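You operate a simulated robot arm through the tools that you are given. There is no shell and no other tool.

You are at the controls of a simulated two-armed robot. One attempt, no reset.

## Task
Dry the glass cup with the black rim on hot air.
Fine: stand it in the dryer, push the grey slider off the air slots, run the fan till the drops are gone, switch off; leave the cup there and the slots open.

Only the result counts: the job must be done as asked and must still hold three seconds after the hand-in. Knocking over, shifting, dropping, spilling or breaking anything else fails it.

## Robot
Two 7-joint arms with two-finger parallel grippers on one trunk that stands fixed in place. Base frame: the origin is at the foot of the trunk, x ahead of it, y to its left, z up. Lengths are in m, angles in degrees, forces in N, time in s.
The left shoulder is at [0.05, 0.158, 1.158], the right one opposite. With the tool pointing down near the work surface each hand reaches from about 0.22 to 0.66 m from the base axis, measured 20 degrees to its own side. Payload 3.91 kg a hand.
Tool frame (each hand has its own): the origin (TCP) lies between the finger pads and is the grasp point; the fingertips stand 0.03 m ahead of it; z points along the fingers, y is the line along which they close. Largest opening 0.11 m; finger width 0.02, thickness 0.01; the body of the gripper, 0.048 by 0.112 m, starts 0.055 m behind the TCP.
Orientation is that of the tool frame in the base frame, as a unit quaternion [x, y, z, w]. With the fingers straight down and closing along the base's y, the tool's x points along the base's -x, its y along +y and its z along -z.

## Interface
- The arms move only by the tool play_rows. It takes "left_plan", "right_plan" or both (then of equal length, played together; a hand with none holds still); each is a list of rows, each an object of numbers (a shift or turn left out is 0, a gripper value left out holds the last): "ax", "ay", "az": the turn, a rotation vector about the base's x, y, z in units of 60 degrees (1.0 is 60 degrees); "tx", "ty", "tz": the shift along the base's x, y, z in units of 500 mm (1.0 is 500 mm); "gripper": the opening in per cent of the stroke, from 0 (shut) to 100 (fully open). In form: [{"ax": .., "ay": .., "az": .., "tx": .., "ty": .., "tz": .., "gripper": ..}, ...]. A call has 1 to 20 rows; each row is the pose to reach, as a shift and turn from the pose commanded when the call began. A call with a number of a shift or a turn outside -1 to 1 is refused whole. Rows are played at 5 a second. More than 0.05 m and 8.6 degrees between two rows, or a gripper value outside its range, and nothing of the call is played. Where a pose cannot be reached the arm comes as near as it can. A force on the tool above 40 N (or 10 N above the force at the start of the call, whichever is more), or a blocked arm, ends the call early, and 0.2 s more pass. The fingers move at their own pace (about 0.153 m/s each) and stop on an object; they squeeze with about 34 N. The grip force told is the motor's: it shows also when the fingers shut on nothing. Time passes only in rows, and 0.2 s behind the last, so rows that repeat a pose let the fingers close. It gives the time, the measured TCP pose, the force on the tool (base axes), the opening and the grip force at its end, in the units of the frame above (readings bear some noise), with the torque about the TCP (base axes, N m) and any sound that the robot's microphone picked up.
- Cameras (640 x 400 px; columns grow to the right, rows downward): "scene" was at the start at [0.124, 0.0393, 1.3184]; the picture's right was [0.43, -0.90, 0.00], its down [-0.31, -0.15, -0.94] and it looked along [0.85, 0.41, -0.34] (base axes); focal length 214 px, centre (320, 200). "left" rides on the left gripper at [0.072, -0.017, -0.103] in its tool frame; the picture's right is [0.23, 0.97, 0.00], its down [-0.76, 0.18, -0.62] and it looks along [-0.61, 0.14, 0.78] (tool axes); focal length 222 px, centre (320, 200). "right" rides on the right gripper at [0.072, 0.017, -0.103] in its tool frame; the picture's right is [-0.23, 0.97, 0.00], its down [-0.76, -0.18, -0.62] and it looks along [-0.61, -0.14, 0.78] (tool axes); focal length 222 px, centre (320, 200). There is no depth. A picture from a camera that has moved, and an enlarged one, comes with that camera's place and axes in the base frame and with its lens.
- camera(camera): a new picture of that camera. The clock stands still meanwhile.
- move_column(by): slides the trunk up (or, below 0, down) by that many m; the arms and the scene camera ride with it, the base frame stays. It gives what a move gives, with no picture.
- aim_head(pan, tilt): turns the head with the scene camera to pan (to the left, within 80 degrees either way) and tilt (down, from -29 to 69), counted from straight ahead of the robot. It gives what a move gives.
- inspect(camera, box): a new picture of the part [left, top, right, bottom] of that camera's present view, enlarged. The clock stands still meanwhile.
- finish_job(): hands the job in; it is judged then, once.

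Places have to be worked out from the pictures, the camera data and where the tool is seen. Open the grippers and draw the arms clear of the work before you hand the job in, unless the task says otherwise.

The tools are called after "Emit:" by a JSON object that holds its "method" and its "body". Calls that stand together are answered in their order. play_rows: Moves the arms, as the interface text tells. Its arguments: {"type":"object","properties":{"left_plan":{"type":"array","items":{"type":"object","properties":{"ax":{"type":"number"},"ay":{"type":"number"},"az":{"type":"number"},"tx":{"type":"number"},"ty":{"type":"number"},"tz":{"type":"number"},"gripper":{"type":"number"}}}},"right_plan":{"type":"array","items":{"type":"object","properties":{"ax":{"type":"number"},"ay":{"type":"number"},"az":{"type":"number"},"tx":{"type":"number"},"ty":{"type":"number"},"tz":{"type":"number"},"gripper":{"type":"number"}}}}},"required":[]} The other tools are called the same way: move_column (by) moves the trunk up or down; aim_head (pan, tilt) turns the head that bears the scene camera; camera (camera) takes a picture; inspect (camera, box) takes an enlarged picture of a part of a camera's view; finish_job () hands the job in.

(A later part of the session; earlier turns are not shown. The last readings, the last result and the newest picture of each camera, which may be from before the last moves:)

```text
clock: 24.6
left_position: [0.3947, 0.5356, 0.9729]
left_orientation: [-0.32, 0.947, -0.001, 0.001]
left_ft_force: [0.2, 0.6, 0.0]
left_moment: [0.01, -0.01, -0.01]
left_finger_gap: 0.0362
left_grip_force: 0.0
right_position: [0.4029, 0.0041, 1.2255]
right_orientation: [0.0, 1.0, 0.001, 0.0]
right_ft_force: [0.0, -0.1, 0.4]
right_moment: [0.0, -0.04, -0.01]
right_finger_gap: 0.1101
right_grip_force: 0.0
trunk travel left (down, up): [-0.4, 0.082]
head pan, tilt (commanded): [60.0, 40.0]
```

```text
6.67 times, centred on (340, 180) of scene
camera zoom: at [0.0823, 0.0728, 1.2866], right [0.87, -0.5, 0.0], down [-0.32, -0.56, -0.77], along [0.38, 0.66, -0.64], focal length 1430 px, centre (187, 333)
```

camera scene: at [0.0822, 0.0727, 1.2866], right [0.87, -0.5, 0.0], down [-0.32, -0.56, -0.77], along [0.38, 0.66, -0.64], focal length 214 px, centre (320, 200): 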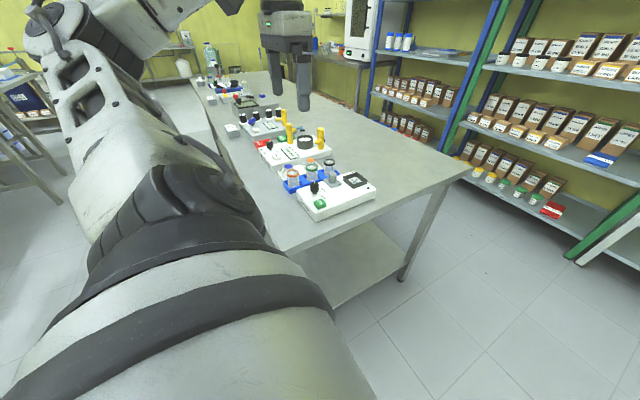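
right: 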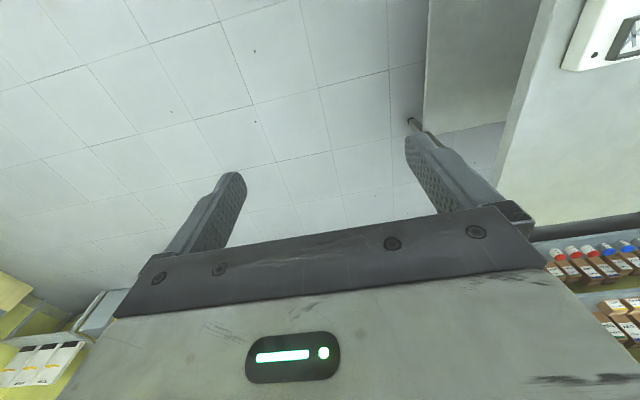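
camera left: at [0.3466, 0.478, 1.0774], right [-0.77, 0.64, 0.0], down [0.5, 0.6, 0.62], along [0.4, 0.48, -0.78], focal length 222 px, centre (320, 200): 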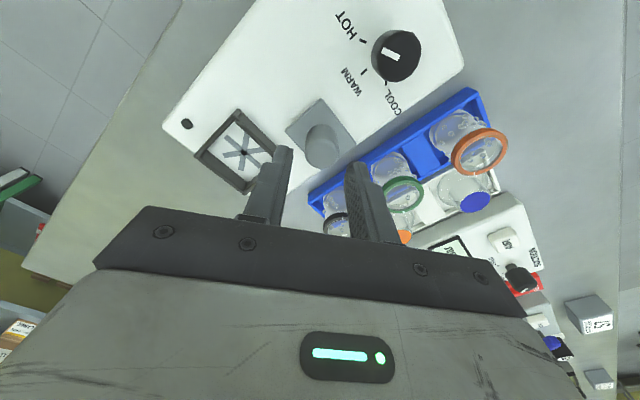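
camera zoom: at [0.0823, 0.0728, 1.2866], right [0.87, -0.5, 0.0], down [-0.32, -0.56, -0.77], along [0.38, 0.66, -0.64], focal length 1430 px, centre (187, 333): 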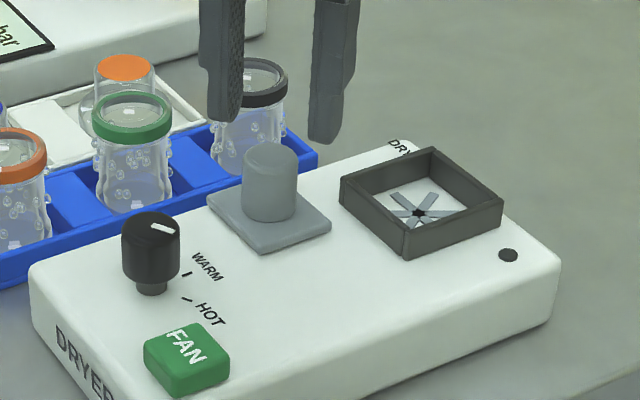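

I check the alignment of the handle with the tool axis more precisely.

Emit:
{"method": "inspect", "body": {"camera": "left", "box": [240, 80, 400, 200]}}

```text
3.33 times, centred on (320, 140) of left
camera zoom: at [0.3466, 0.478, 1.0774], right [-0.77, 0.64, 0.0], down [0.5, 0.6, 0.62], along [0.4, 0.48, -0.78], focal length 740 px, centre (320, 400)
```

zoom: 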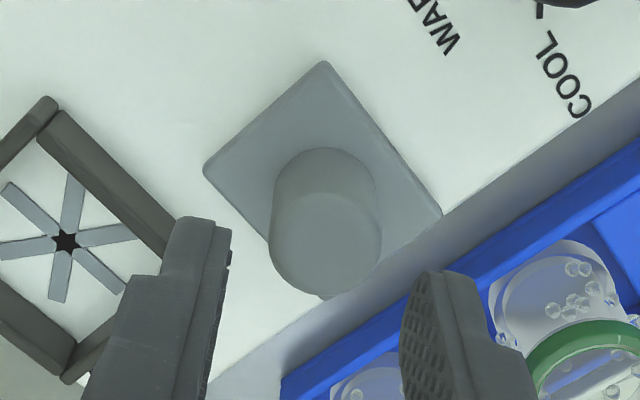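

Handle axis is within 2 mm of the tool axis. I lower to the handle and close on it.

Emit:
{"method": "play_rows", "body": {"left_plan": [{"ty": 0.003, "tz": -0.043}, {"ty": 0.003, "tz": -0.086}, {"ty": 0.003, "tz": -0.086}, {"ty": 0.003, "tz": -0.086, "gripper": 0}, {"ty": 0.003, "tz": -0.086, "gripper": 0}]}}

Emit:
{"method": "inspect", "body": {"camera": "scene", "box": [300, 150, 380, 210]}}

```text
clock: 25.8
left_position: [0.3951, 0.5383, 0.9323]
left_orientation: [-0.319, 0.948, -0.001, 0.002]
left_ft_force: [2.8, -1.1, -0.2]
left_moment: [0.05, -0.26, -0.02]
left_finger_gap: 0.0247
left_grip_force: 45.1
right_position: [0.4039, 0.0045, 1.226]
right_orientation: [0.001, 1.0, 0.001, 0.0]
right_ft_force: [-0.5, -1.0, 0.5]
right_moment: [0.05, -0.01, -0.03]
right_finger_gap: 0.1102
right_grip_force: 0.1
trunk travel left (down, up): [-0.4, 0.082]
head pan, tilt (commanded): [60.0, 40.0]
```

```text
6.67 times, centred on (340, 180) of scene
camera zoom: at [0.0827, 0.0727, 1.2866], right [0.87, -0.5, 0.0], down [-0.32, -0.56, -0.77], along [0.38, 0.66, -0.64], focal length 1430 px, centre (187, 333)
```

zoom: 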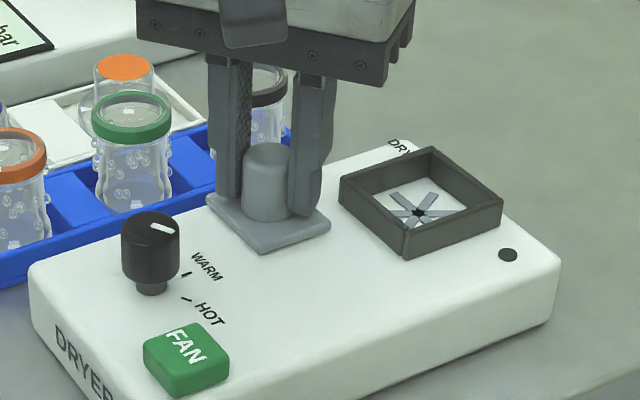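

Handle gripped (24.7 mm). I draw it gently 20 mm toward −y and watch the force.

Emit:
{"method": "play_rows", "body": {"left_plan": [{"ty": -0.01}, {"ty": -0.02}, {"ty": -0.03}, {"ty": -0.04}, {"ty": -0.04}]}}

Emit:
{"method": "inspect", "body": {"camera": "scene", "box": [300, 150, 380, 210]}}

```text
clock: 27.0
left_position: [0.3947, 0.5176, 0.9306]
left_orientation: [-0.32, 0.947, 0.0, 0.004]
left_ft_force: [10.4, -0.6, 8.7]
left_moment: [0.0, -0.3, 0.05]
left_finger_gap: 0.0241
left_grip_force: 45.0
right_position: [0.4039, 0.0042, 1.2269]
right_orientation: [0.0, 1.0, 0.0, 0.001]
right_ft_force: [-0.1, -0.1, 0.1]
right_moment: [0.03, -0.01, 0.0]
right_finger_gap: 0.1098
right_grip_force: 0.0
trunk travel left (down, up): [-0.4, 0.082]
head pan, tilt (commanded): [60.0, 40.0]
```

```text
6.67 times, centred on (340, 180) of scene
camera zoom: at [0.0828, 0.0721, 1.2867], right [0.87, -0.5, 0.0], down [-0.32, -0.56, -0.77], along [0.38, 0.66, -0.64], focal length 1430 px, centre (187, 333)
```

zoom: 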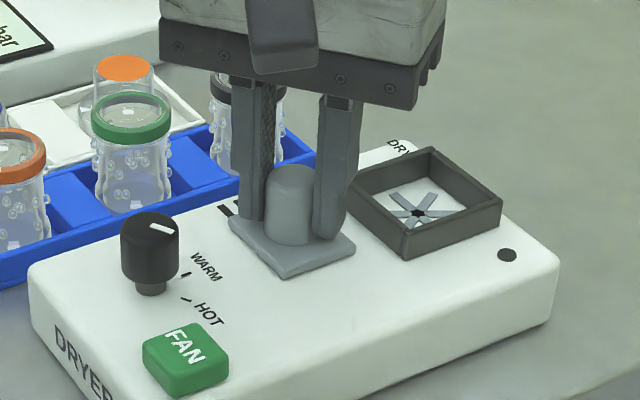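

The slider moves along −y and dark air slots appear behind it. I continue in that direction, with a slight trim for the side load.

Emit:
{"method": "play_rows", "body": {"left_plan": [{"tx": 0.002, "tz": 0.002, "ty": -0.01}, {"tx": 0.003, "tz": 0.003, "ty": -0.02}, {"tx": 0.003, "tz": 0.003, "ty": -0.03}, {"tx": 0.003, "tz": 0.003, "ty": -0.04}, {"tx": 0.003, "tz": 0.003, "ty": -0.05}, {"tx": 0.003, "tz": 0.003, "ty": -0.05}]}}

Emit:
{"method": "inspect", "body": {"camera": "scene", "box": [300, 150, 380, 210]}}

```text
clock: 28.4
left_position: [0.3941, 0.4921, 0.932]
left_orientation: [-0.319, 0.948, 0.0, 0.001]
left_ft_force: [3.3, -0.7, 6.2]
left_moment: [-0.14, 0.03, 0.09]
left_finger_gap: 0.0242
left_grip_force: 45.4
right_position: [0.4044, 0.0047, 1.226]
right_orientation: [0.0, 1.0, 0.0, -0.001]
right_ft_force: [-0.6, -1.0, -0.3]
right_moment: [-0.01, 0.01, 0.04]
right_finger_gap: 0.11
right_grip_force: 0.1
trunk travel left (down, up): [-0.4, 0.082]
head pan, tilt (commanded): [60.0, 40.0]
```

```text
6.67 times, centred on (340, 180) of scene
camera zoom: at [0.0824, 0.0724, 1.2867], right [0.87, -0.5, 0.0], down [-0.32, -0.56, -0.77], along [0.38, 0.66, -0.64], focal length 1430 px, centre (187, 333)
```

zoom: 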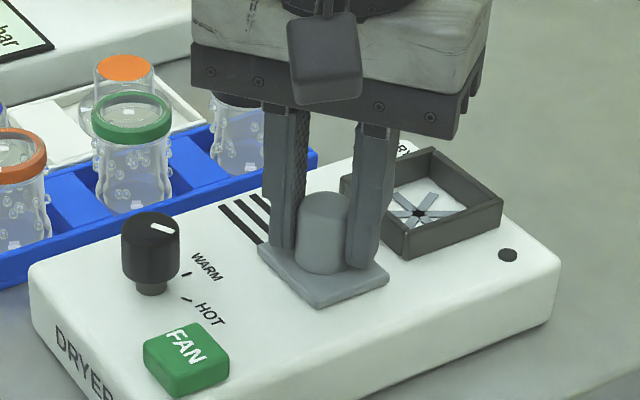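

Several slots are now open; the slider has moved 46 mm. I continue about 12 mm more for full clearance, watching for an end stop.

Emit:
{"method": "play_rows", "body": {"left_plan": [{"ty": -0.008}, {"ty": -0.016}, {"ty": -0.024}, {"ty": -0.024}]}}

Emit:
{"method": "inspect", "body": {"camera": "scene", "box": [300, 150, 380, 210]}}

```text
clock: 29.4
left_position: [0.3954, 0.4804, 0.9308]
left_orientation: [-0.321, 0.947, 0.0, 0.002]
left_ft_force: [3.4, 7.4, 6.5]
left_moment: [0.06, 0.1, 0.05]
left_finger_gap: 0.024
left_grip_force: 44.4
right_position: [0.4044, 0.0043, 1.2267]
right_orientation: [0.0, 1.0, 0.001, 0.0]
right_ft_force: [0.7, 0.5, 0.7]
right_moment: [-0.01, -0.02, -0.01]
right_finger_gap: 0.11
right_grip_force: 0.0
trunk travel left (down, up): [-0.4, 0.082]
head pan, tilt (commanded): [60.0, 40.0]
```

```text
6.67 times, centred on (340, 180) of scene
camera zoom: at [0.0824, 0.073, 1.2866], right [0.87, -0.5, 0.0], down [-0.32, -0.56, -0.77], along [0.38, 0.66, -0.64], focal length 1430 px, centre (187, 333)
```

zoom: 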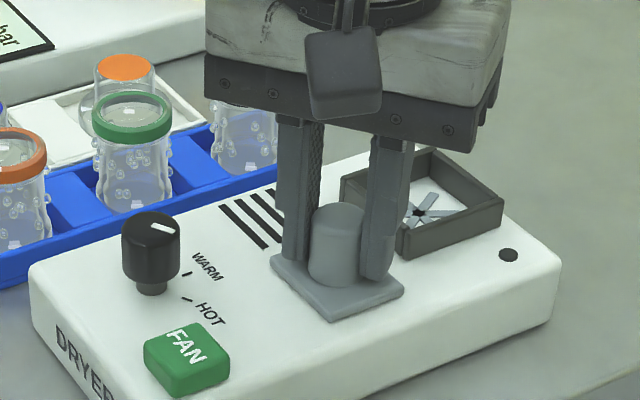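

All four slots are now fully open and the plate is well clear. I release the handle and rise straight up.

Emit:
{"method": "play_rows", "body": {"left_plan": [{"gripper": 33}, {"gripper": 33}, {"tz": 0.05}, {"tz": 0.1}, {"tz": 0.15, "az": 0.11}, {"tz": 0.15, "az": 0.22}, {"tz": 0.15, "az": 0.22}]}}

Emit:
{"method": "inspect", "body": {"camera": "scene", "box": [300, 150, 380, 210]}}

Emit:
{"method": "camera", "body": {"camera": "left"}}

```text
clock: 31.0
left_position: [0.394, 0.4797, 1.0059]
left_orientation: [-0.426, 0.905, -0.001, 0.002]
left_ft_force: [0.7, -0.1, 0.0]
left_moment: [-0.01, 0.03, 0.02]
left_finger_gap: 0.0362
left_grip_force: 0.1
right_position: [0.4035, 0.0049, 1.227]
right_orientation: [0.0, 1.0, 0.001, 0.001]
right_ft_force: [-0.1, -0.1, 0.6]
right_moment: [0.02, 0.03, -0.04]
right_finger_gap: 0.1102
right_grip_force: 0.1
trunk travel left (down, up): [-0.4, 0.082]
head pan, tilt (commanded): [60.0, 40.0]
```

```text
6.67 times, centred on (340, 180) of scene
camera zoom: at [0.0824, 0.0728, 1.2866], right [0.87, -0.5, 0.0], down [-0.32, -0.56, -0.77], along [0.38, 0.66, -0.64], focal length 1430 px, centre (187, 333)
```

zoom: 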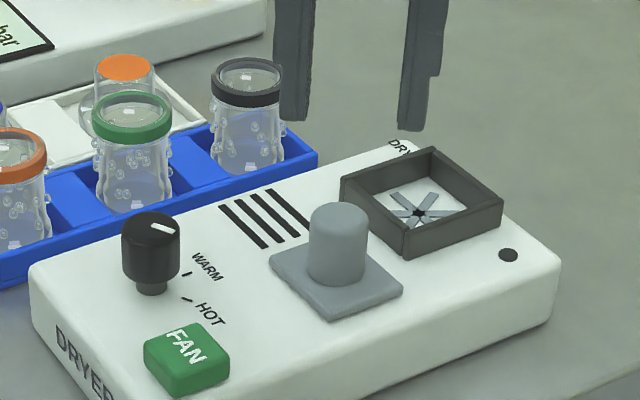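

```text
taken
camera left: at [0.362, 0.4131, 1.1102], right [-0.9, 0.44, 0.0], down [0.34, 0.7, 0.62], along [0.28, 0.56, -0.78], focal length 222 px, centre (320, 200)
```

left: 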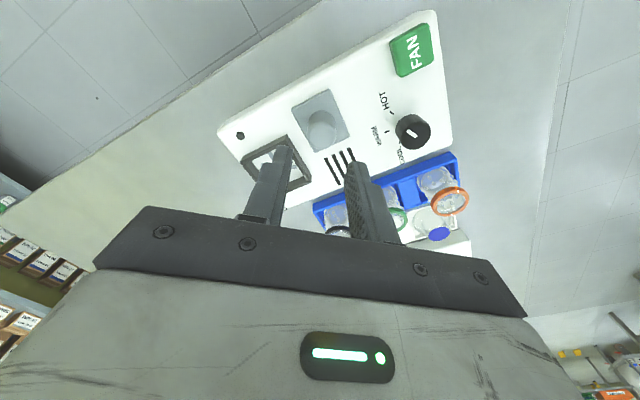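

Slots are open and the slider stays put. Now the cup: I move above the black-rimmed cup at about [0.439, 0.625] with yaw 50° and a 12° outward tilt for reach, fingers opened to 60 mm.

Emit:
{"method": "play_rows", "body": {"left_plan": [{"tx": 0.02, "ty": 0.072, "ax": 0.04, "ay": -0.032, "gripper": 55}, {"tx": 0.045, "ty": 0.145, "ax": 0.08, "ay": -0.064}, {"tx": 0.065, "ty": 0.218, "ax": 0.12, "ay": -0.096}, {"tx": 0.09, "ty": 0.29, "ax": 0.154, "ay": -0.1275}, {"tx": 0.09, "ty": 0.29, "tz": -0.04, "ax": 0.154, "ay": -0.1275}, {"tx": 0.09, "ty": 0.29, "tz": -0.04, "ax": 0.154, "ay": -0.1275}]}}

Emit:
{"method": "camera", "body": {"camera": "left"}}

Emit:
{"method": "inspect", "body": {"camera": "scene", "box": [300, 130, 380, 190]}}

```text
clock: 32.4
left_position: [0.4404, 0.6257, 0.9845]
left_orientation: [-0.424, 0.899, 0.043, 0.095]
left_ft_force: [-0.2, -0.2, -0.3]
left_moment: [-0.03, -0.06, 0.01]
left_finger_gap: 0.0605
left_grip_force: 0.2
right_position: [0.4022, 0.0047, 1.2258]
right_orientation: [0.0, 1.0, 0.002, 0.001]
right_ft_force: [-0.3, -0.5, -0.7]
right_moment: [-0.03, 0.01, 0.02]
right_finger_gap: 0.1101
right_grip_force: 0.0
trunk travel left (down, up): [-0.4, 0.082]
head pan, tilt (commanded): [60.0, 40.0]
```

```text
taken
camera left: at [0.3945, 0.5429, 1.0729], right [-0.89, 0.45, -0.05], down [0.25, 0.59, 0.77], along [0.38, 0.67, -0.64], focal length 222 px, centre (320, 200)
```

left: 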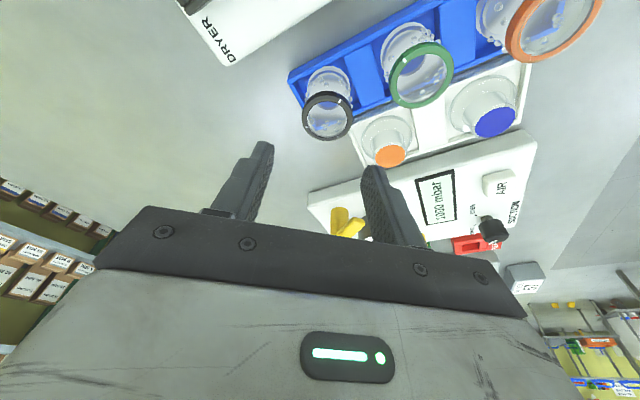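

```text
6.67 times, centred on (340, 160) of scene
camera zoom: at [0.0824, 0.0728, 1.2866], right [0.87, -0.5, 0.0], down [-0.32, -0.56, -0.77], along [0.38, 0.66, -0.64], focal length 1430 px, centre (187, 467)
```

zoom: 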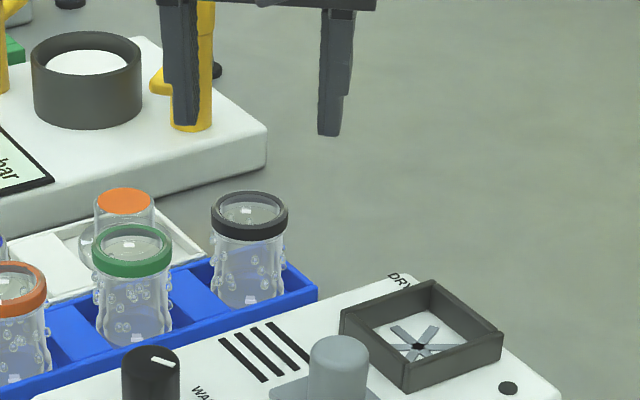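

Reached without trouble. I zoom in from the wrist camera to pin the cup's rim centre.

Emit:
{"method": "inspect", "body": {"camera": "left", "box": [260, 50, 420, 170]}}

```text
3.33 times, centred on (340, 110) of left
camera zoom: at [0.3945, 0.5429, 1.0729], right [-0.89, 0.45, -0.05], down [0.25, 0.59, 0.77], along [0.38, 0.67, -0.64], focal length 740 px, centre (253, 500)
```

zoom: 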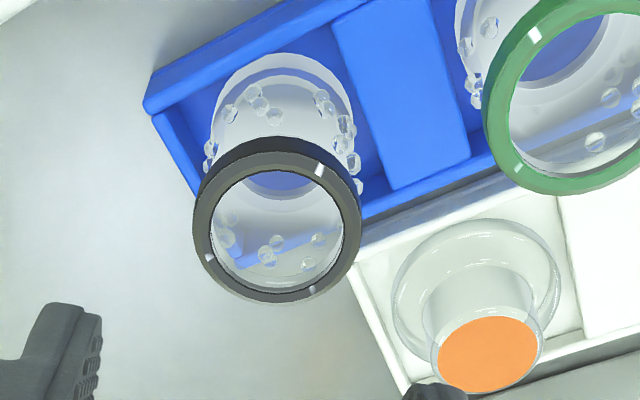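

Rim centre ≈ [0.4395, 0.6275], top z≈0.909, diameter 40 mm. I narrow the gap to 52 mm (to stay away from the orange-lidded flask) and lower partway to check alignment.

Emit:
{"method": "play_rows", "body": {"left_plan": [{"ty": 0.0064, "tz": -0.03, "gripper": 47}, {"ty": 0.0064, "tz": -0.06}, {"ty": 0.0064, "tz": -0.09}, {"ty": 0.0064, "tz": -0.09}]}}

Emit:
{"method": "camera", "body": {"camera": "left"}}

Emit:
{"method": "inspect", "body": {"camera": "scene", "box": [300, 130, 380, 190]}}

```text
clock: 33.4
left_position: [0.4399, 0.6282, 0.9396]
left_orientation: [-0.425, 0.899, 0.044, 0.096]
left_ft_force: [0.5, 0.1, -0.1]
left_moment: [0.03, 0.0, 0.01]
left_finger_gap: 0.052
left_grip_force: 0.1
right_position: [0.4023, 0.0051, 1.2269]
right_orientation: [0.0, 1.0, 0.002, 0.0]
right_ft_force: [0.1, -0.6, 0.9]
right_moment: [0.01, 0.02, 0.02]
right_finger_gap: 0.11
right_grip_force: 0.1
trunk travel left (down, up): [-0.4, 0.082]
head pan, tilt (commanded): [60.0, 40.0]
```

```text
taken
camera left: at [0.3934, 0.5466, 1.0276], right [-0.89, 0.45, -0.05], down [0.25, 0.59, 0.77], along [0.37, 0.67, -0.64], focal length 222 px, centre (320, 200)
```

left: 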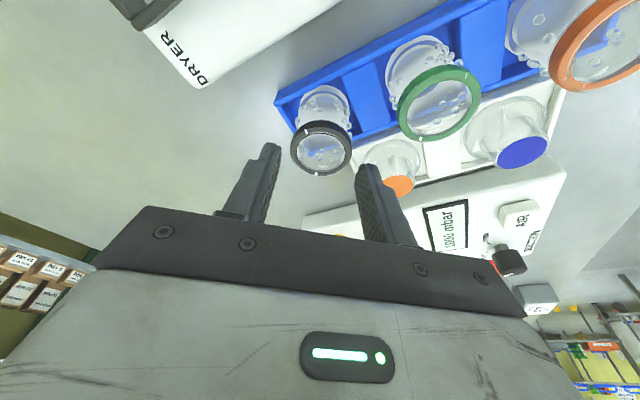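

```text
6.67 times, centred on (340, 160) of scene
camera zoom: at [0.0824, 0.0728, 1.2866], right [0.87, -0.5, 0.0], down [-0.32, -0.56, -0.77], along [0.38, 0.66, -0.64], focal length 1430 px, centre (187, 467)
```

zoom: 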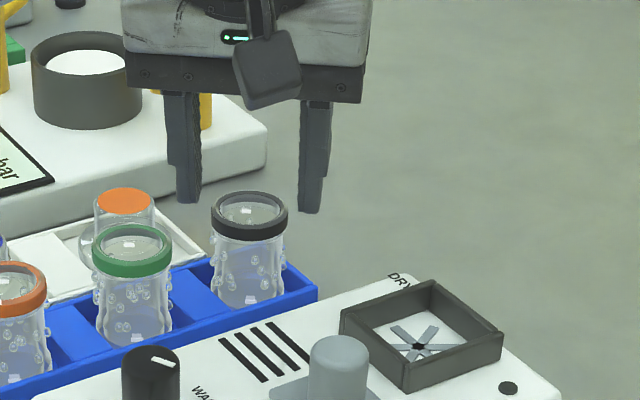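

The rim is centred between the fingers within 1 mm. I lower to rim height and close on the rim.

Emit:
{"method": "play_rows", "body": {"left_plan": [{"tx": 0.001, "ty": -0.001, "tz": -0.025}, {"tx": 0.002, "ty": -0.002, "tz": -0.05}, {"tx": 0.002, "ty": -0.002, "tz": -0.074}, {"tx": 0.002, "ty": -0.002, "tz": -0.074}]}}

Emit:
{"method": "inspect", "body": {"camera": "scene", "box": [300, 130, 380, 190]}}

Emit:
{"method": "camera", "body": {"camera": "left"}}

```text
clock: 34.4
left_position: [0.4422, 0.6285, 0.9039]
left_orientation: [-0.424, 0.9, 0.044, 0.096]
left_ft_force: [-0.3, -0.5, 0.4]
left_moment: [0.0, -0.01, 0.03]
left_finger_gap: 0.0517
left_grip_force: 0.0
right_position: [0.4039, 0.0046, 1.2267]
right_orientation: [0.0, 1.0, 0.002, 0.001]
right_ft_force: [0.0, -0.6, 0.6]
right_moment: [0.03, 0.04, 0.04]
right_finger_gap: 0.1101
right_grip_force: 0.2
trunk travel left (down, up): [-0.4, 0.082]
head pan, tilt (commanded): [60.0, 40.0]
```

```text
6.67 times, centred on (340, 160) of scene
camera zoom: at [0.0824, 0.0728, 1.2866], right [0.87, -0.5, 0.0], down [-0.32, -0.56, -0.77], along [0.38, 0.66, -0.64], focal length 1430 px, centre (187, 467)
```

zoom: 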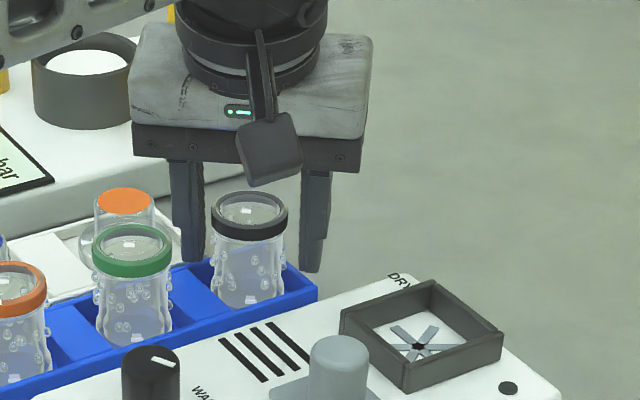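

```text
taken
camera left: at [0.3958, 0.5462, 0.9911], right [-0.89, 0.45, -0.05], down [0.25, 0.59, 0.77], along [0.38, 0.67, -0.64], focal length 222 px, centre (320, 200)
```

left: 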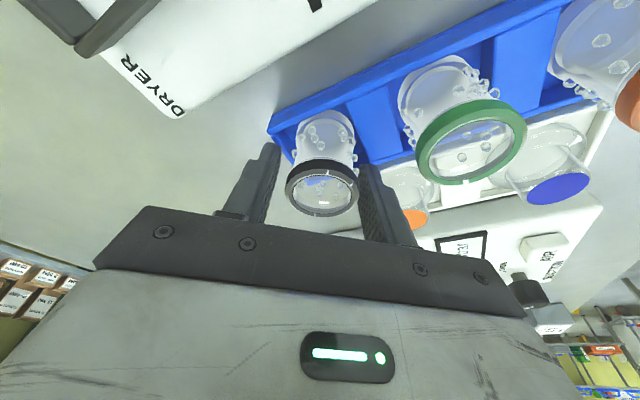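

The rim sits centred at the grasp point. I close moderately (target a little under the rim width) and read the grip force.

Emit:
{"method": "play_rows", "body": {"left_plan": [{"gripper": 33}, {"gripper": 33}, {"gripper": 33}]}}

```text
clock: 35.2
left_position: [0.442, 0.6278, 0.9044]
left_orientation: [-0.424, 0.9, 0.043, 0.096]
left_ft_force: [-0.4, 0.2, -0.7]
left_moment: [0.01, 0.02, -0.01]
left_finger_gap: 0.0387
left_grip_force: 34.0
right_position: [0.4032, 0.0046, 1.2273]
right_orientation: [0.0, 1.0, 0.0, 0.0]
right_ft_force: [0.3, 0.5, 0.4]
right_moment: [0.01, 0.0, -0.04]
right_finger_gap: 0.1099
right_grip_force: 0.0
trunk travel left (down, up): [-0.4, 0.082]
head pan, tilt (commanded): [60.0, 40.0]
```

Gripped at 38.7 mm with 34 N and no side load. I lift 30 mm straight up and look.

Emit:
{"method": "play_rows", "body": {"left_plan": [{"tz": 0.015}, {"tz": 0.03}, {"tz": 0.045}, {"tz": 0.06}, {"tz": 0.06}]}}

Emit:
{"method": "inspect", "body": {"camera": "scene", "box": [300, 130, 380, 190]}}

Emit:
{"method": "camera", "body": {"camera": "left"}}

```text
clock: 36.4
left_position: [0.441, 0.627, 0.9336]
left_orientation: [-0.424, 0.9, 0.043, 0.097]
left_ft_force: [-1.0, -0.4, -1.0]
left_moment: [-0.03, 0.0, -0.02]
left_finger_gap: 0.0386
left_grip_force: 33.6
right_position: [0.4041, 0.0058, 1.2256]
right_orientation: [0.001, 1.0, 0.0, 0.0]
right_ft_force: [0.5, 0.4, -0.2]
right_moment: [0.02, -0.02, -0.01]
right_finger_gap: 0.1098
right_grip_force: 0.1
trunk travel left (down, up): [-0.4, 0.082]
head pan, tilt (commanded): [60.0, 40.0]
```

```text
6.67 times, centred on (340, 160) of scene
camera zoom: at [0.0825, 0.0729, 1.2866], right [0.87, -0.5, 0.0], down [-0.32, -0.56, -0.77], along [0.38, 0.66, -0.64], focal length 1430 px, centre (187, 467)
```

zoom: 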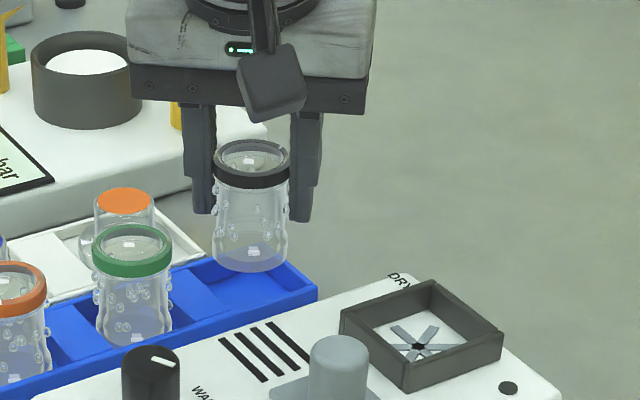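

```text
taken
camera left: at [0.395, 0.5455, 1.0218], right [-0.89, 0.45, -0.05], down [0.25, 0.59, 0.77], along [0.37, 0.67, -0.64], focal length 222 px, centre (320, 200)
```

left: 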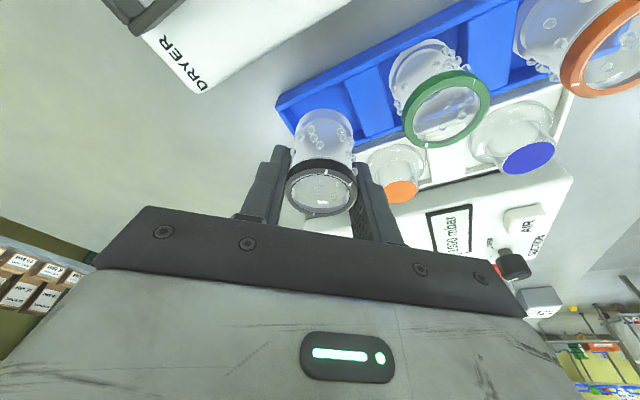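

The cup hangs upright; its height is about 55 mm. I raise it further and carry it over the slot frame, centred at about [0.461, 0.505].

Emit:
{"method": "play_rows", "body": {"left_plan": [{"tz": 0.04}, {"tz": 0.08}, {"tx": 0.008, "ty": -0.05, "tz": 0.08}, {"tx": 0.017, "ty": -0.1, "tz": 0.08}, {"tx": 0.026, "ty": -0.15, "tz": 0.08}, {"tx": 0.034, "ty": -0.2, "tz": 0.08}, {"tx": 0.0424, "ty": -0.242, "tz": 0.08}, {"tx": 0.0424, "ty": -0.242, "tz": 0.08}]}}

Emit:
{"method": "inspect", "body": {"camera": "scene", "box": [320, 140, 400, 200]}}

Emit:
{"method": "camera", "body": {"camera": "left"}}

```text
clock: 38.2
left_position: [0.4615, 0.5077, 0.9741]
left_orientation: [-0.424, 0.899, 0.045, 0.096]
left_ft_force: [0.3, -0.7, -0.6]
left_moment: [-0.01, -0.02, 0.01]
left_finger_gap: 0.0386
left_grip_force: 33.8
right_position: [0.4037, 0.0045, 1.2264]
right_orientation: [0.0, 1.0, 0.001, 0.001]
right_ft_force: [-0.2, -0.3, 0.3]
right_moment: [0.03, -0.01, 0.03]
right_finger_gap: 0.1101
right_grip_force: 0.1
trunk travel left (down, up): [-0.4, 0.082]
head pan, tilt (commanded): [60.0, 40.0]
```

```text
6.67 times, centred on (360, 170) of scene
camera zoom: at [0.0825, 0.0729, 1.2866], right [0.87, -0.5, 0.0], down [-0.32, -0.56, -0.77], along [0.38, 0.66, -0.64], focal length 1430 px, centre (53, 400)
```

zoom: 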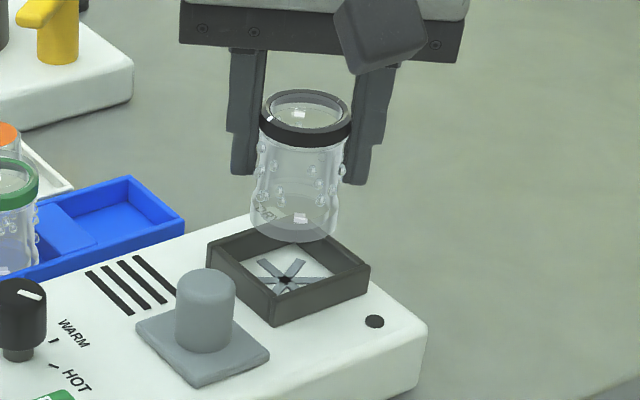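

```text
taken
camera left: at [0.4151, 0.425, 1.0618], right [-0.89, 0.45, -0.05], down [0.25, 0.59, 0.77], along [0.37, 0.67, -0.64], focal length 222 px, centre (320, 200)
```

left: 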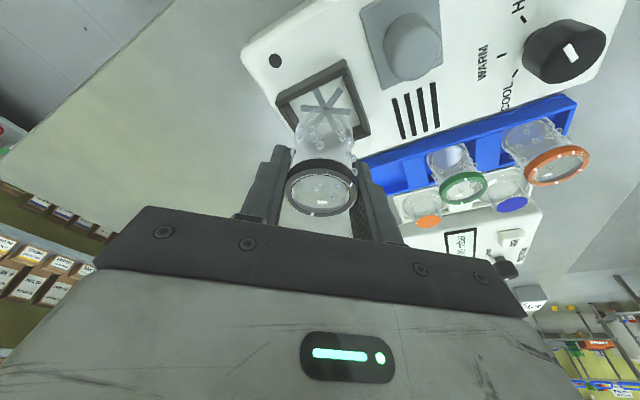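

The cup hovers above the frame. I zoom in from both cameras to compare the cup's base with the frame opening.

Emit:
{"method": "inspect", "body": {"camera": "left", "box": [260, 50, 400, 155]}}

Emit:
{"method": "inspect", "body": {"camera": "scene", "box": [340, 148, 388, 184]}}

```text
3.81 times, centred on (330, 102) of left
camera zoom: at [0.4151, 0.425, 1.0618], right [-0.89, 0.45, -0.05], down [0.25, 0.59, 0.77], along [0.37, 0.67, -0.64], focal length 846 px, centre (282, 571)
```

zoom: 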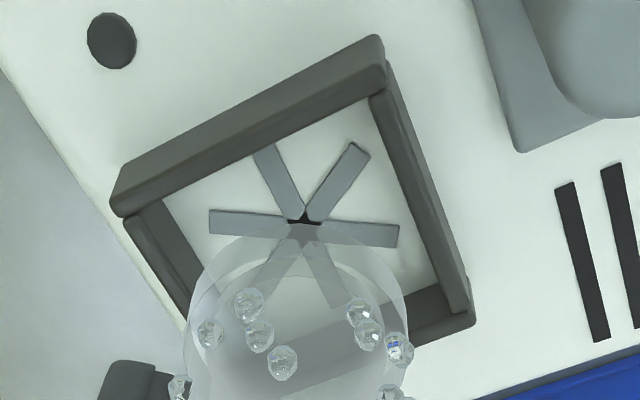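

```text
11.11 times, centred on (364, 166) of scene
camera zoom: at [0.0825, 0.0729, 1.2866], right [0.87, -0.5, 0.0], down [-0.32, -0.56, -0.77], along [0.38, 0.66, -0.64], focal length 2383 px, centre (-169, 578)
```

zoom: 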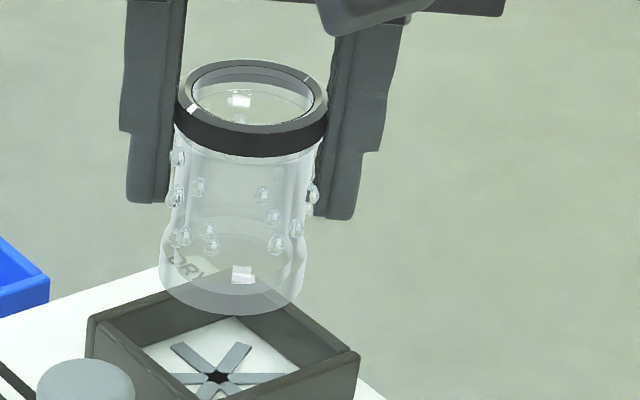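

Both cameras put the cup base within about 1 mm of the star/frame centre. I lower it until the base just enters the frame, then check.

Emit:
{"method": "play_rows", "body": {"left_plan": [{"ty": -0.0014, "tz": -0.016}, {"ty": -0.0014, "tz": -0.032}, {"ty": -0.0014, "tz": -0.048}, {"ty": -0.0014, "tz": -0.054}, {"ty": -0.0014, "tz": -0.054}]}}

Emit:
{"method": "inspect", "body": {"camera": "left", "box": [260, 50, 400, 155]}}

Emit:
{"method": "inspect", "body": {"camera": "scene", "box": [340, 153, 388, 189]}}

```text
clock: 39.4
left_position: [0.4629, 0.5064, 0.947]
left_orientation: [-0.425, 0.899, 0.043, 0.096]
left_ft_force: [0.8, -0.4, -0.4]
left_moment: [0.04, 0.0, -0.01]
left_finger_gap: 0.0388
left_grip_force: 33.6
right_position: [0.4029, 0.0046, 1.2264]
right_orientation: [0.0, 1.0, 0.001, 0.0]
right_ft_force: [0.4, 0.0, 0.6]
right_moment: [0.0, 0.03, 0.05]
right_finger_gap: 0.11
right_grip_force: 0.0
trunk travel left (down, up): [-0.4, 0.082]
head pan, tilt (commanded): [60.0, 40.0]
```

```text
3.81 times, centred on (330, 102) of left
camera zoom: at [0.4158, 0.4233, 1.0342], right [-0.89, 0.45, -0.05], down [0.25, 0.59, 0.77], along [0.37, 0.67, -0.64], focal length 846 px, centre (282, 571)
```

zoom: 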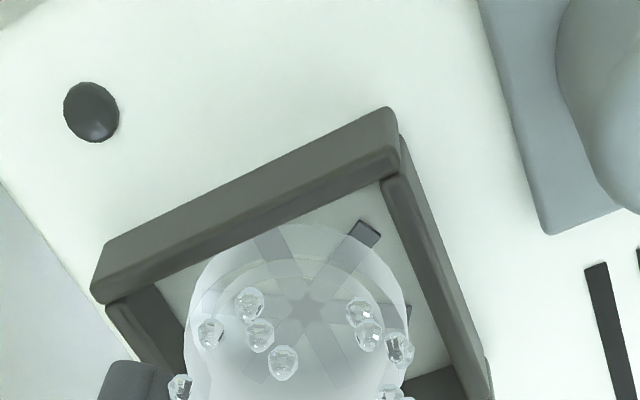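

```text
11.11 times, centred on (364, 171) of scene
camera zoom: at [0.0825, 0.0729, 1.2866], right [0.87, -0.5, 0.0], down [-0.32, -0.56, -0.77], along [0.38, 0.66, -0.64], focal length 2383 px, centre (-169, 522)
```

zoom: 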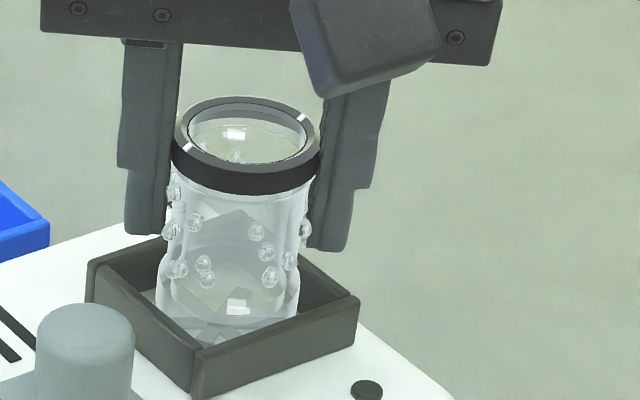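

The base is inside the frame opening and free of load. I lower in 1.5–2 mm steps until the floor takes the weight.

Emit:
{"method": "play_rows", "body": {"left_plan": [{"tz": -0.004}, {"tz": -0.008}, {"tz": -0.012}, {"tz": -0.012}]}}

Emit:
{"method": "inspect", "body": {"camera": "scene", "box": [340, 153, 388, 189]}}

```text
clock: 40.4
left_position: [0.4641, 0.5059, 0.9408]
left_orientation: [-0.425, 0.899, 0.044, 0.095]
left_ft_force: [0.5, 0.6, -1.0]
left_moment: [-0.04, 0.0, 0.01]
left_finger_gap: 0.0387
left_grip_force: 34.2
right_position: [0.4036, 0.0049, 1.2267]
right_orientation: [0.0, 1.0, 0.001, 0.0]
right_ft_force: [-0.9, 0.0, 0.5]
right_moment: [-0.01, 0.0, 0.0]
right_finger_gap: 0.1099
right_grip_force: 0.0
trunk travel left (down, up): [-0.4, 0.082]
head pan, tilt (commanded): [60.0, 40.0]
```

```text
11.11 times, centred on (364, 171) of scene
camera zoom: at [0.0824, 0.0729, 1.2866], right [0.87, -0.5, 0.0], down [-0.32, -0.56, -0.77], along [0.38, 0.66, -0.64], focal length 2383 px, centre (-169, 522)
```

zoom: 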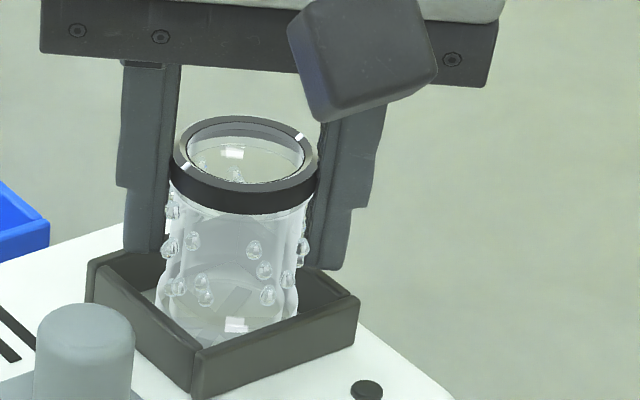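

No contact yet. I continue down in 1 mm steps.

Emit:
{"method": "play_rows", "body": {"left_plan": [{"tz": -0.002}, {"tz": -0.004}, {"tz": -0.006}, {"tz": -0.006}]}}

Emit:
{"method": "inspect", "body": {"camera": "scene", "box": [340, 153, 388, 189]}}

```text
clock: 41.4
left_position: [0.4614, 0.5056, 0.9389]
left_orientation: [-0.424, 0.9, 0.044, 0.097]
left_ft_force: [0.9, 1.8, 3.7]
left_moment: [0.02, 0.05, 0.0]
left_finger_gap: 0.0389
left_grip_force: 33.7
right_position: [0.4028, 0.0051, 1.2275]
right_orientation: [0.0, 1.0, 0.001, -0.001]
right_ft_force: [0.6, 0.2, 0.5]
right_moment: [-0.05, 0.02, -0.03]
right_finger_gap: 0.1103
right_grip_force: 0.1
trunk travel left (down, up): [-0.4, 0.082]
head pan, tilt (commanded): [60.0, 40.0]
```

```text
11.11 times, centred on (364, 171) of scene
camera zoom: at [0.0822, 0.0727, 1.2867], right [0.87, -0.5, 0.0], down [-0.32, -0.56, -0.77], along [0.38, 0.66, -0.64], focal length 2383 px, centre (-169, 522)
```

zoom: 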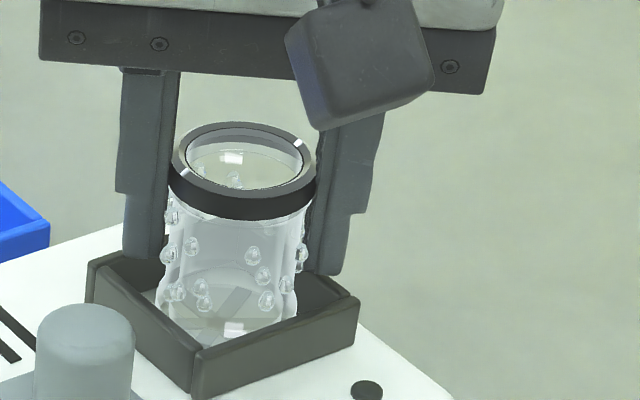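

The force reading of about +4 N in z shows the base has touched the floor inside the frame. I open the fingers gently and wait.

Emit:
{"method": "play_rows", "body": {"left_plan": [{"gripper": 38}, {"gripper": 42}, {"gripper": 47}, {"gripper": 47}]}}

Emit:
{"method": "inspect", "body": {"camera": "scene", "box": [340, 153, 388, 189]}}

Emit:
{"method": "camera", "body": {"camera": "left"}}

```text
clock: 42.4
left_position: [0.4622, 0.5059, 0.9384]
left_orientation: [-0.424, 0.9, 0.043, 0.097]
left_ft_force: [0.0, 1.1, 0.3]
left_moment: [0.02, -0.03, -0.01]
left_finger_gap: 0.0516
left_grip_force: 0.0
right_position: [0.4032, 0.0049, 1.2266]
right_orientation: [0.0, 1.0, 0.001, 0.0]
right_ft_force: [-0.3, 0.5, 0.3]
right_moment: [-0.01, 0.0, 0.01]
right_finger_gap: 0.1101
right_grip_force: 0.1
trunk travel left (down, up): [-0.4, 0.082]
head pan, tilt (commanded): [60.0, 40.0]
```

```text
11.11 times, centred on (364, 171) of scene
camera zoom: at [0.0824, 0.0728, 1.2866], right [0.87, -0.5, 0.0], down [-0.32, -0.56, -0.77], along [0.38, 0.66, -0.64], focal length 2383 px, centre (-169, 522)
```

zoom: 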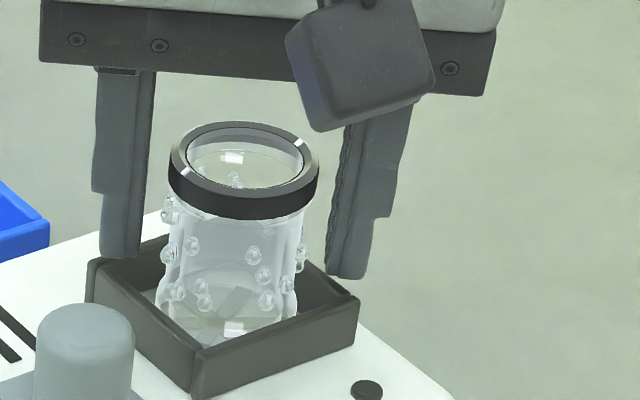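

```text
taken
camera left: at [0.4161, 0.4235, 1.0256], right [-0.89, 0.45, -0.05], down [0.25, 0.59, 0.77], along [0.37, 0.67, -0.64], focal length 222 px, centre (320, 200)
```

left: 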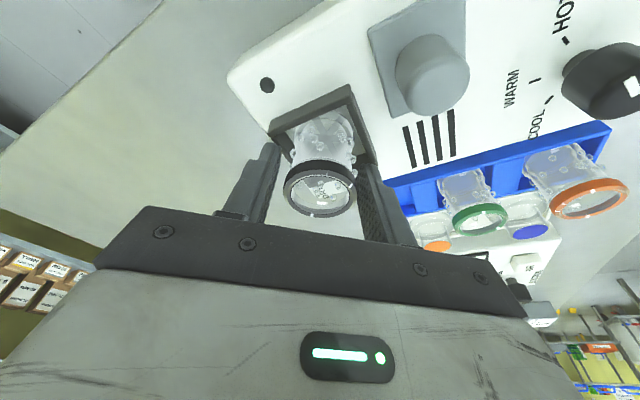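

The cup stands free and upright in the frame. I rise straight up, then level the tool and move over to the FAN button.

Emit:
{"method": "play_rows", "body": {"left_plan": [{"tz": 0.05}, {"tz": 0.1}, {"tz": 0.15}, {"tz": 0.2}, {"tx": -0.08, "ty": -0.022, "tz": 0.2, "ax": -0.038, "ay": 0.032}, {"tx": -0.156, "ty": -0.045, "tz": 0.2, "ax": -0.077, "ay": 0.064}, {"tx": -0.234, "ty": -0.068, "tz": 0.2, "ax": -0.116, "ay": 0.096}, {"tx": -0.312, "ty": -0.09, "tz": 0.18, "ax": -0.154, "ay": 0.1275}, {"tx": -0.312, "ty": -0.09, "tz": 0.14, "ax": -0.154, "ay": 0.1275, "gripper": 0}, {"tx": -0.312, "ty": -0.09, "tz": 0.14, "ax": -0.154, "ay": 0.1275, "gripper": 0}]}}

Emit:
{"method": "camera", "body": {"camera": "left"}}

Emit:
{"method": "inspect", "body": {"camera": "scene", "box": [290, 140, 390, 215]}}

```text
clock: 44.6
left_position: [0.306, 0.4587, 1.0056]
left_orientation: [-0.427, 0.904, -0.001, 0.002]
left_ft_force: [-0.3, 1.1, 0.6]
left_moment: [-0.02, -0.01, -0.01]
left_finger_gap: 0.0003
left_grip_force: 33.8
right_position: [0.4035, 0.0044, 1.2269]
right_orientation: [0.0, 1.0, 0.001, 0.0]
right_ft_force: [0.3, 0.2, 0.4]
right_moment: [0.0, -0.01, -0.03]
right_finger_gap: 0.1099
right_grip_force: 0.1
trunk travel left (down, up): [-0.4, 0.082]
head pan, tilt (commanded): [60.0, 40.0]
```

```text
taken
camera left: at [0.2722, 0.3916, 1.1109], right [-0.9, 0.44, 0.0], down [0.35, 0.7, 0.62], along [0.28, 0.56, -0.78], focal length 222 px, centre (320, 200)
```

left: 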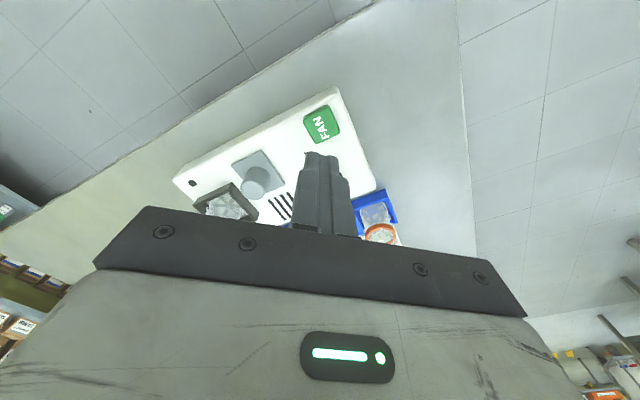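

```text
5.33 times, centred on (340, 178) of scene
camera zoom: at [0.0823, 0.0727, 1.2866], right [0.87, -0.5, 0.0], down [-0.32, -0.56, -0.77], along [0.38, 0.66, -0.64], focal length 1144 px, centre (213, 320)
```

zoom: 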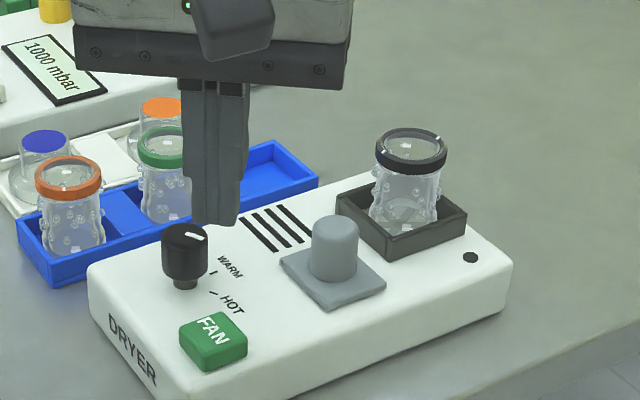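

The cup stands well in the dryer. FAN top centre ≈ [0.3054, 0.4603, 0.900]; with closed fingertips I go down to just above it.

Emit:
{"method": "play_rows", "body": {"left_plan": [{"tx": 0.001, "ty": 0.005, "tz": -0.05}, {"tx": 0.001, "ty": 0.005, "tz": -0.1}, {"tx": 0.001, "ty": 0.005, "tz": -0.14}, {"tx": 0.001, "ty": 0.005, "tz": -0.14}]}}

Emit:
{"method": "inspect", "body": {"camera": "scene", "box": [290, 160, 370, 220]}}

```text
clock: 45.6
left_position: [0.3078, 0.4624, 0.9367]
left_orientation: [-0.427, 0.904, -0.001, 0.001]
left_ft_force: [0.1, -0.2, -0.3]
left_moment: [0.02, 0.04, 0.02]
left_finger_gap: 0.0
left_grip_force: 34.4
right_position: [0.4032, 0.0049, 1.2263]
right_orientation: [0.0, 1.0, 0.001, 0.0]
right_ft_force: [-0.3, -0.1, 0.0]
right_moment: [0.03, -0.04, -0.01]
right_finger_gap: 0.1098
right_grip_force: 0.0
trunk travel left (down, up): [-0.4, 0.082]
head pan, tilt (commanded): [60.0, 40.0]
```

```text
6.67 times, centred on (330, 190) of scene
camera zoom: at [0.0824, 0.0728, 1.2866], right [0.87, -0.5, 0.0], down [-0.32, -0.56, -0.77], along [0.38, 0.66, -0.64], focal length 1430 px, centre (253, 267)
```

zoom: 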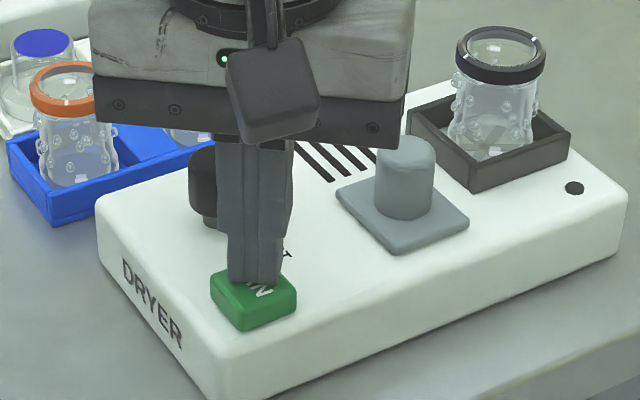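

Tips hover a few millimetres above the button centre. I press down in 2 mm steps and back up.

Emit:
{"method": "play_rows", "body": {"left_plan": [{"tz": -0.006, "ty": -0.002}, {"tz": -0.011, "ty": -0.002}, {"tz": -0.015, "ty": -0.002}, {"tz": -0.019, "ty": -0.002}, {"tz": -0.022, "ty": -0.002}]}}

Emit:
{"method": "inspect", "body": {"camera": "scene", "box": [290, 160, 390, 220]}}

```text
clock: 46.8
left_position: [0.3082, 0.461, 0.9285]
left_orientation: [-0.427, 0.904, -0.001, 0.003]
left_ft_force: [0.8, -0.9, 10.0]
left_moment: [-0.09, 0.0, 0.01]
left_finger_gap: 0.0
left_grip_force: 34.0
right_position: [0.4035, 0.0036, 1.227]
right_orientation: [0.001, 1.0, 0.0, 0.0]
right_ft_force: [-0.5, -0.3, -0.3]
right_moment: [-0.02, 0.0, -0.01]
right_finger_gap: 0.1103
right_grip_force: 0.0
trunk travel left (down, up): [-0.4, 0.082]
head pan, tilt (commanded): [60.0, 40.0]
heard: click
```

```text
6.40 times, centred on (340, 190) of scene
camera zoom: at [0.0821, 0.072, 1.2868], right [0.87, -0.5, 0.0], down [-0.32, -0.56, -0.77], along [0.38, 0.66, -0.64], focal length 1373 px, centre (192, 264)
```

zoom: 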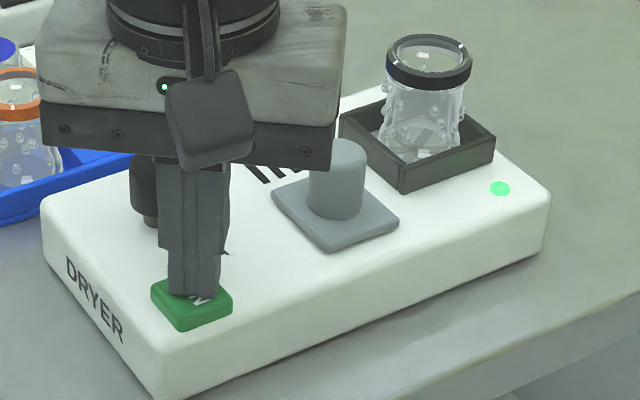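

A click was heard and the lamp turned green. I lift off the button a little to see that the fan stays on.

Emit:
{"method": "play_rows", "body": {"left_plan": [{"tz": 0.012}, {"tz": 0.03}, {"tz": 0.03}, {"tz": 0.03}]}}

Emit:
{"method": "inspect", "body": {"camera": "scene", "box": [340, 150, 390, 190]}}

```text
clock: 47.8
left_position: [0.3056, 0.4626, 0.943]
left_orientation: [-0.426, 0.905, 0.0, 0.001]
left_ft_force: [-0.7, 0.5, 1.1]
left_moment: [-0.02, -0.02, 0.01]
left_finger_gap: 0.0001
left_grip_force: 33.7
right_position: [0.4025, 0.0052, 1.2267]
right_orientation: [0.0, 1.0, 0.001, 0.001]
right_ft_force: [-0.3, 0.0, -0.2]
right_moment: [0.01, 0.01, -0.01]
right_finger_gap: 0.1099
right_grip_force: 0.1
trunk travel left (down, up): [-0.4, 0.082]
head pan, tilt (commanded): [60.0, 40.0]
```

```text
10.00 times, centred on (365, 170) of scene
camera zoom: at [0.0824, 0.0728, 1.2866], right [0.87, -0.5, 0.0], down [-0.32, -0.56, -0.77], along [0.38, 0.66, -0.64], focal length 2145 px, centre (-130, 500)
```

zoom: 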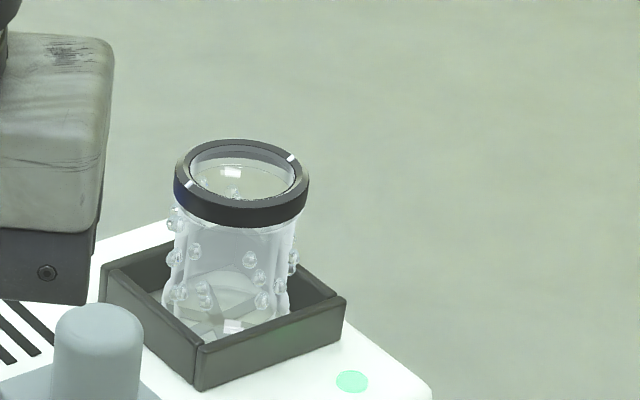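

The lamp stays green, so the fan is running. I hold still above the button for a couple of seconds and look at the drops.

Emit:
{"method": "play_rows", "body": {"left_plan": [{"tz": 0}, {"tz": 0}, {"tz": 0}, {"tz": 0}, {"tz": 0}, {"tz": 0}, {"tz": 0}, {"tz": 0}, {"tz": 0}, {"tz": 0}]}}

Emit:
{"method": "inspect", "body": {"camera": "scene", "box": [340, 150, 390, 190]}}

```text
clock: 50.0
left_position: [0.3065, 0.4615, 0.9425]
left_orientation: [-0.426, 0.905, -0.001, 0.001]
left_ft_force: [0.3, 0.3, -0.3]
left_moment: [-0.01, 0.0, 0.03]
left_finger_gap: 0.0
left_grip_force: 33.9
right_position: [0.403, 0.0054, 1.2263]
right_orientation: [0.001, 1.0, 0.001, 0.0]
right_ft_force: [0.0, -0.7, -0.2]
right_moment: [0.0, 0.0, 0.03]
right_finger_gap: 0.1099
right_grip_force: 0.1
trunk travel left (down, up): [-0.4, 0.082]
head pan, tilt (commanded): [60.0, 40.0]
```

```text
10.00 times, centred on (365, 170) of scene
camera zoom: at [0.0824, 0.0728, 1.2866], right [0.87, -0.5, 0.0], down [-0.32, -0.56, -0.77], along [0.38, 0.66, -0.64], focal length 2145 px, centre (-130, 500)
```

zoom: 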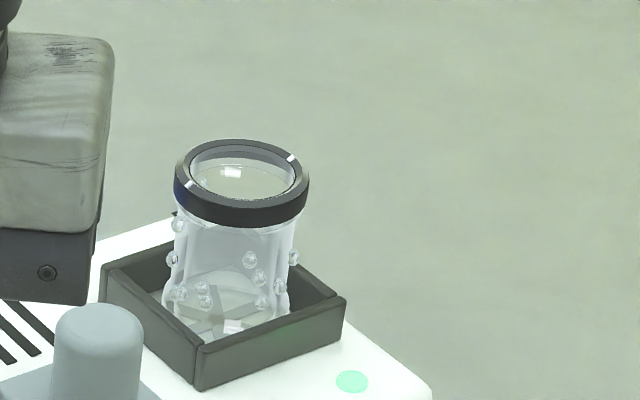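

Drops are getting fewer and smaller. I keep waiting.

Emit:
{"method": "play_rows", "body": {"left_plan": [{"tz": 0}, {"tz": 0}, {"tz": 0}, {"tz": 0}, {"tz": 0}, {"tz": 0}, {"tz": 0}, {"tz": 0}, {"tz": 0}, {"tz": 0}, {"tz": 0}, {"tz": 0}, {"tz": 0}, {"tz": 0}, {"tz": 0}]}}

Emit:
{"method": "inspect", "body": {"camera": "scene", "box": [340, 150, 390, 190]}}

```text
clock: 53.2
left_position: [0.3077, 0.4605, 0.9423]
left_orientation: [-0.427, 0.904, -0.001, 0.001]
left_ft_force: [0.0, -0.1, -0.4]
left_moment: [0.0, -0.01, -0.01]
left_finger_gap: 0.0
left_grip_force: 34.0
right_position: [0.4044, 0.0047, 1.2266]
right_orientation: [0.0, 1.0, 0.002, 0.0]
right_ft_force: [-0.2, -0.6, 0.1]
right_moment: [0.0, 0.03, 0.03]
right_finger_gap: 0.1099
right_grip_force: 0.0
trunk travel left (down, up): [-0.4, 0.082]
head pan, tilt (commanded): [60.0, 40.0]
```

```text
10.00 times, centred on (365, 170) of scene
camera zoom: at [0.0824, 0.0728, 1.2866], right [0.87, -0.5, 0.0], down [-0.32, -0.56, -0.77], along [0.38, 0.66, -0.64], focal length 2145 px, centre (-130, 500)
```

zoom: 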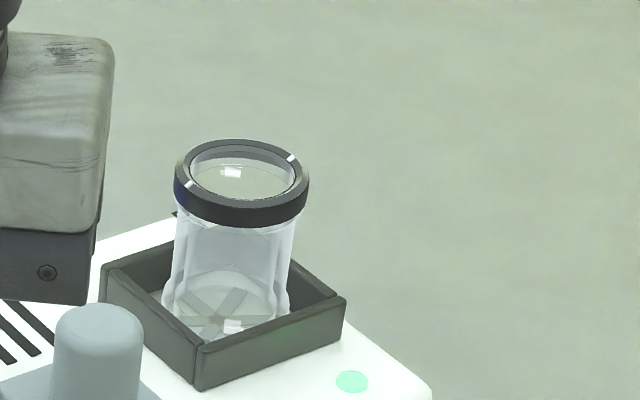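

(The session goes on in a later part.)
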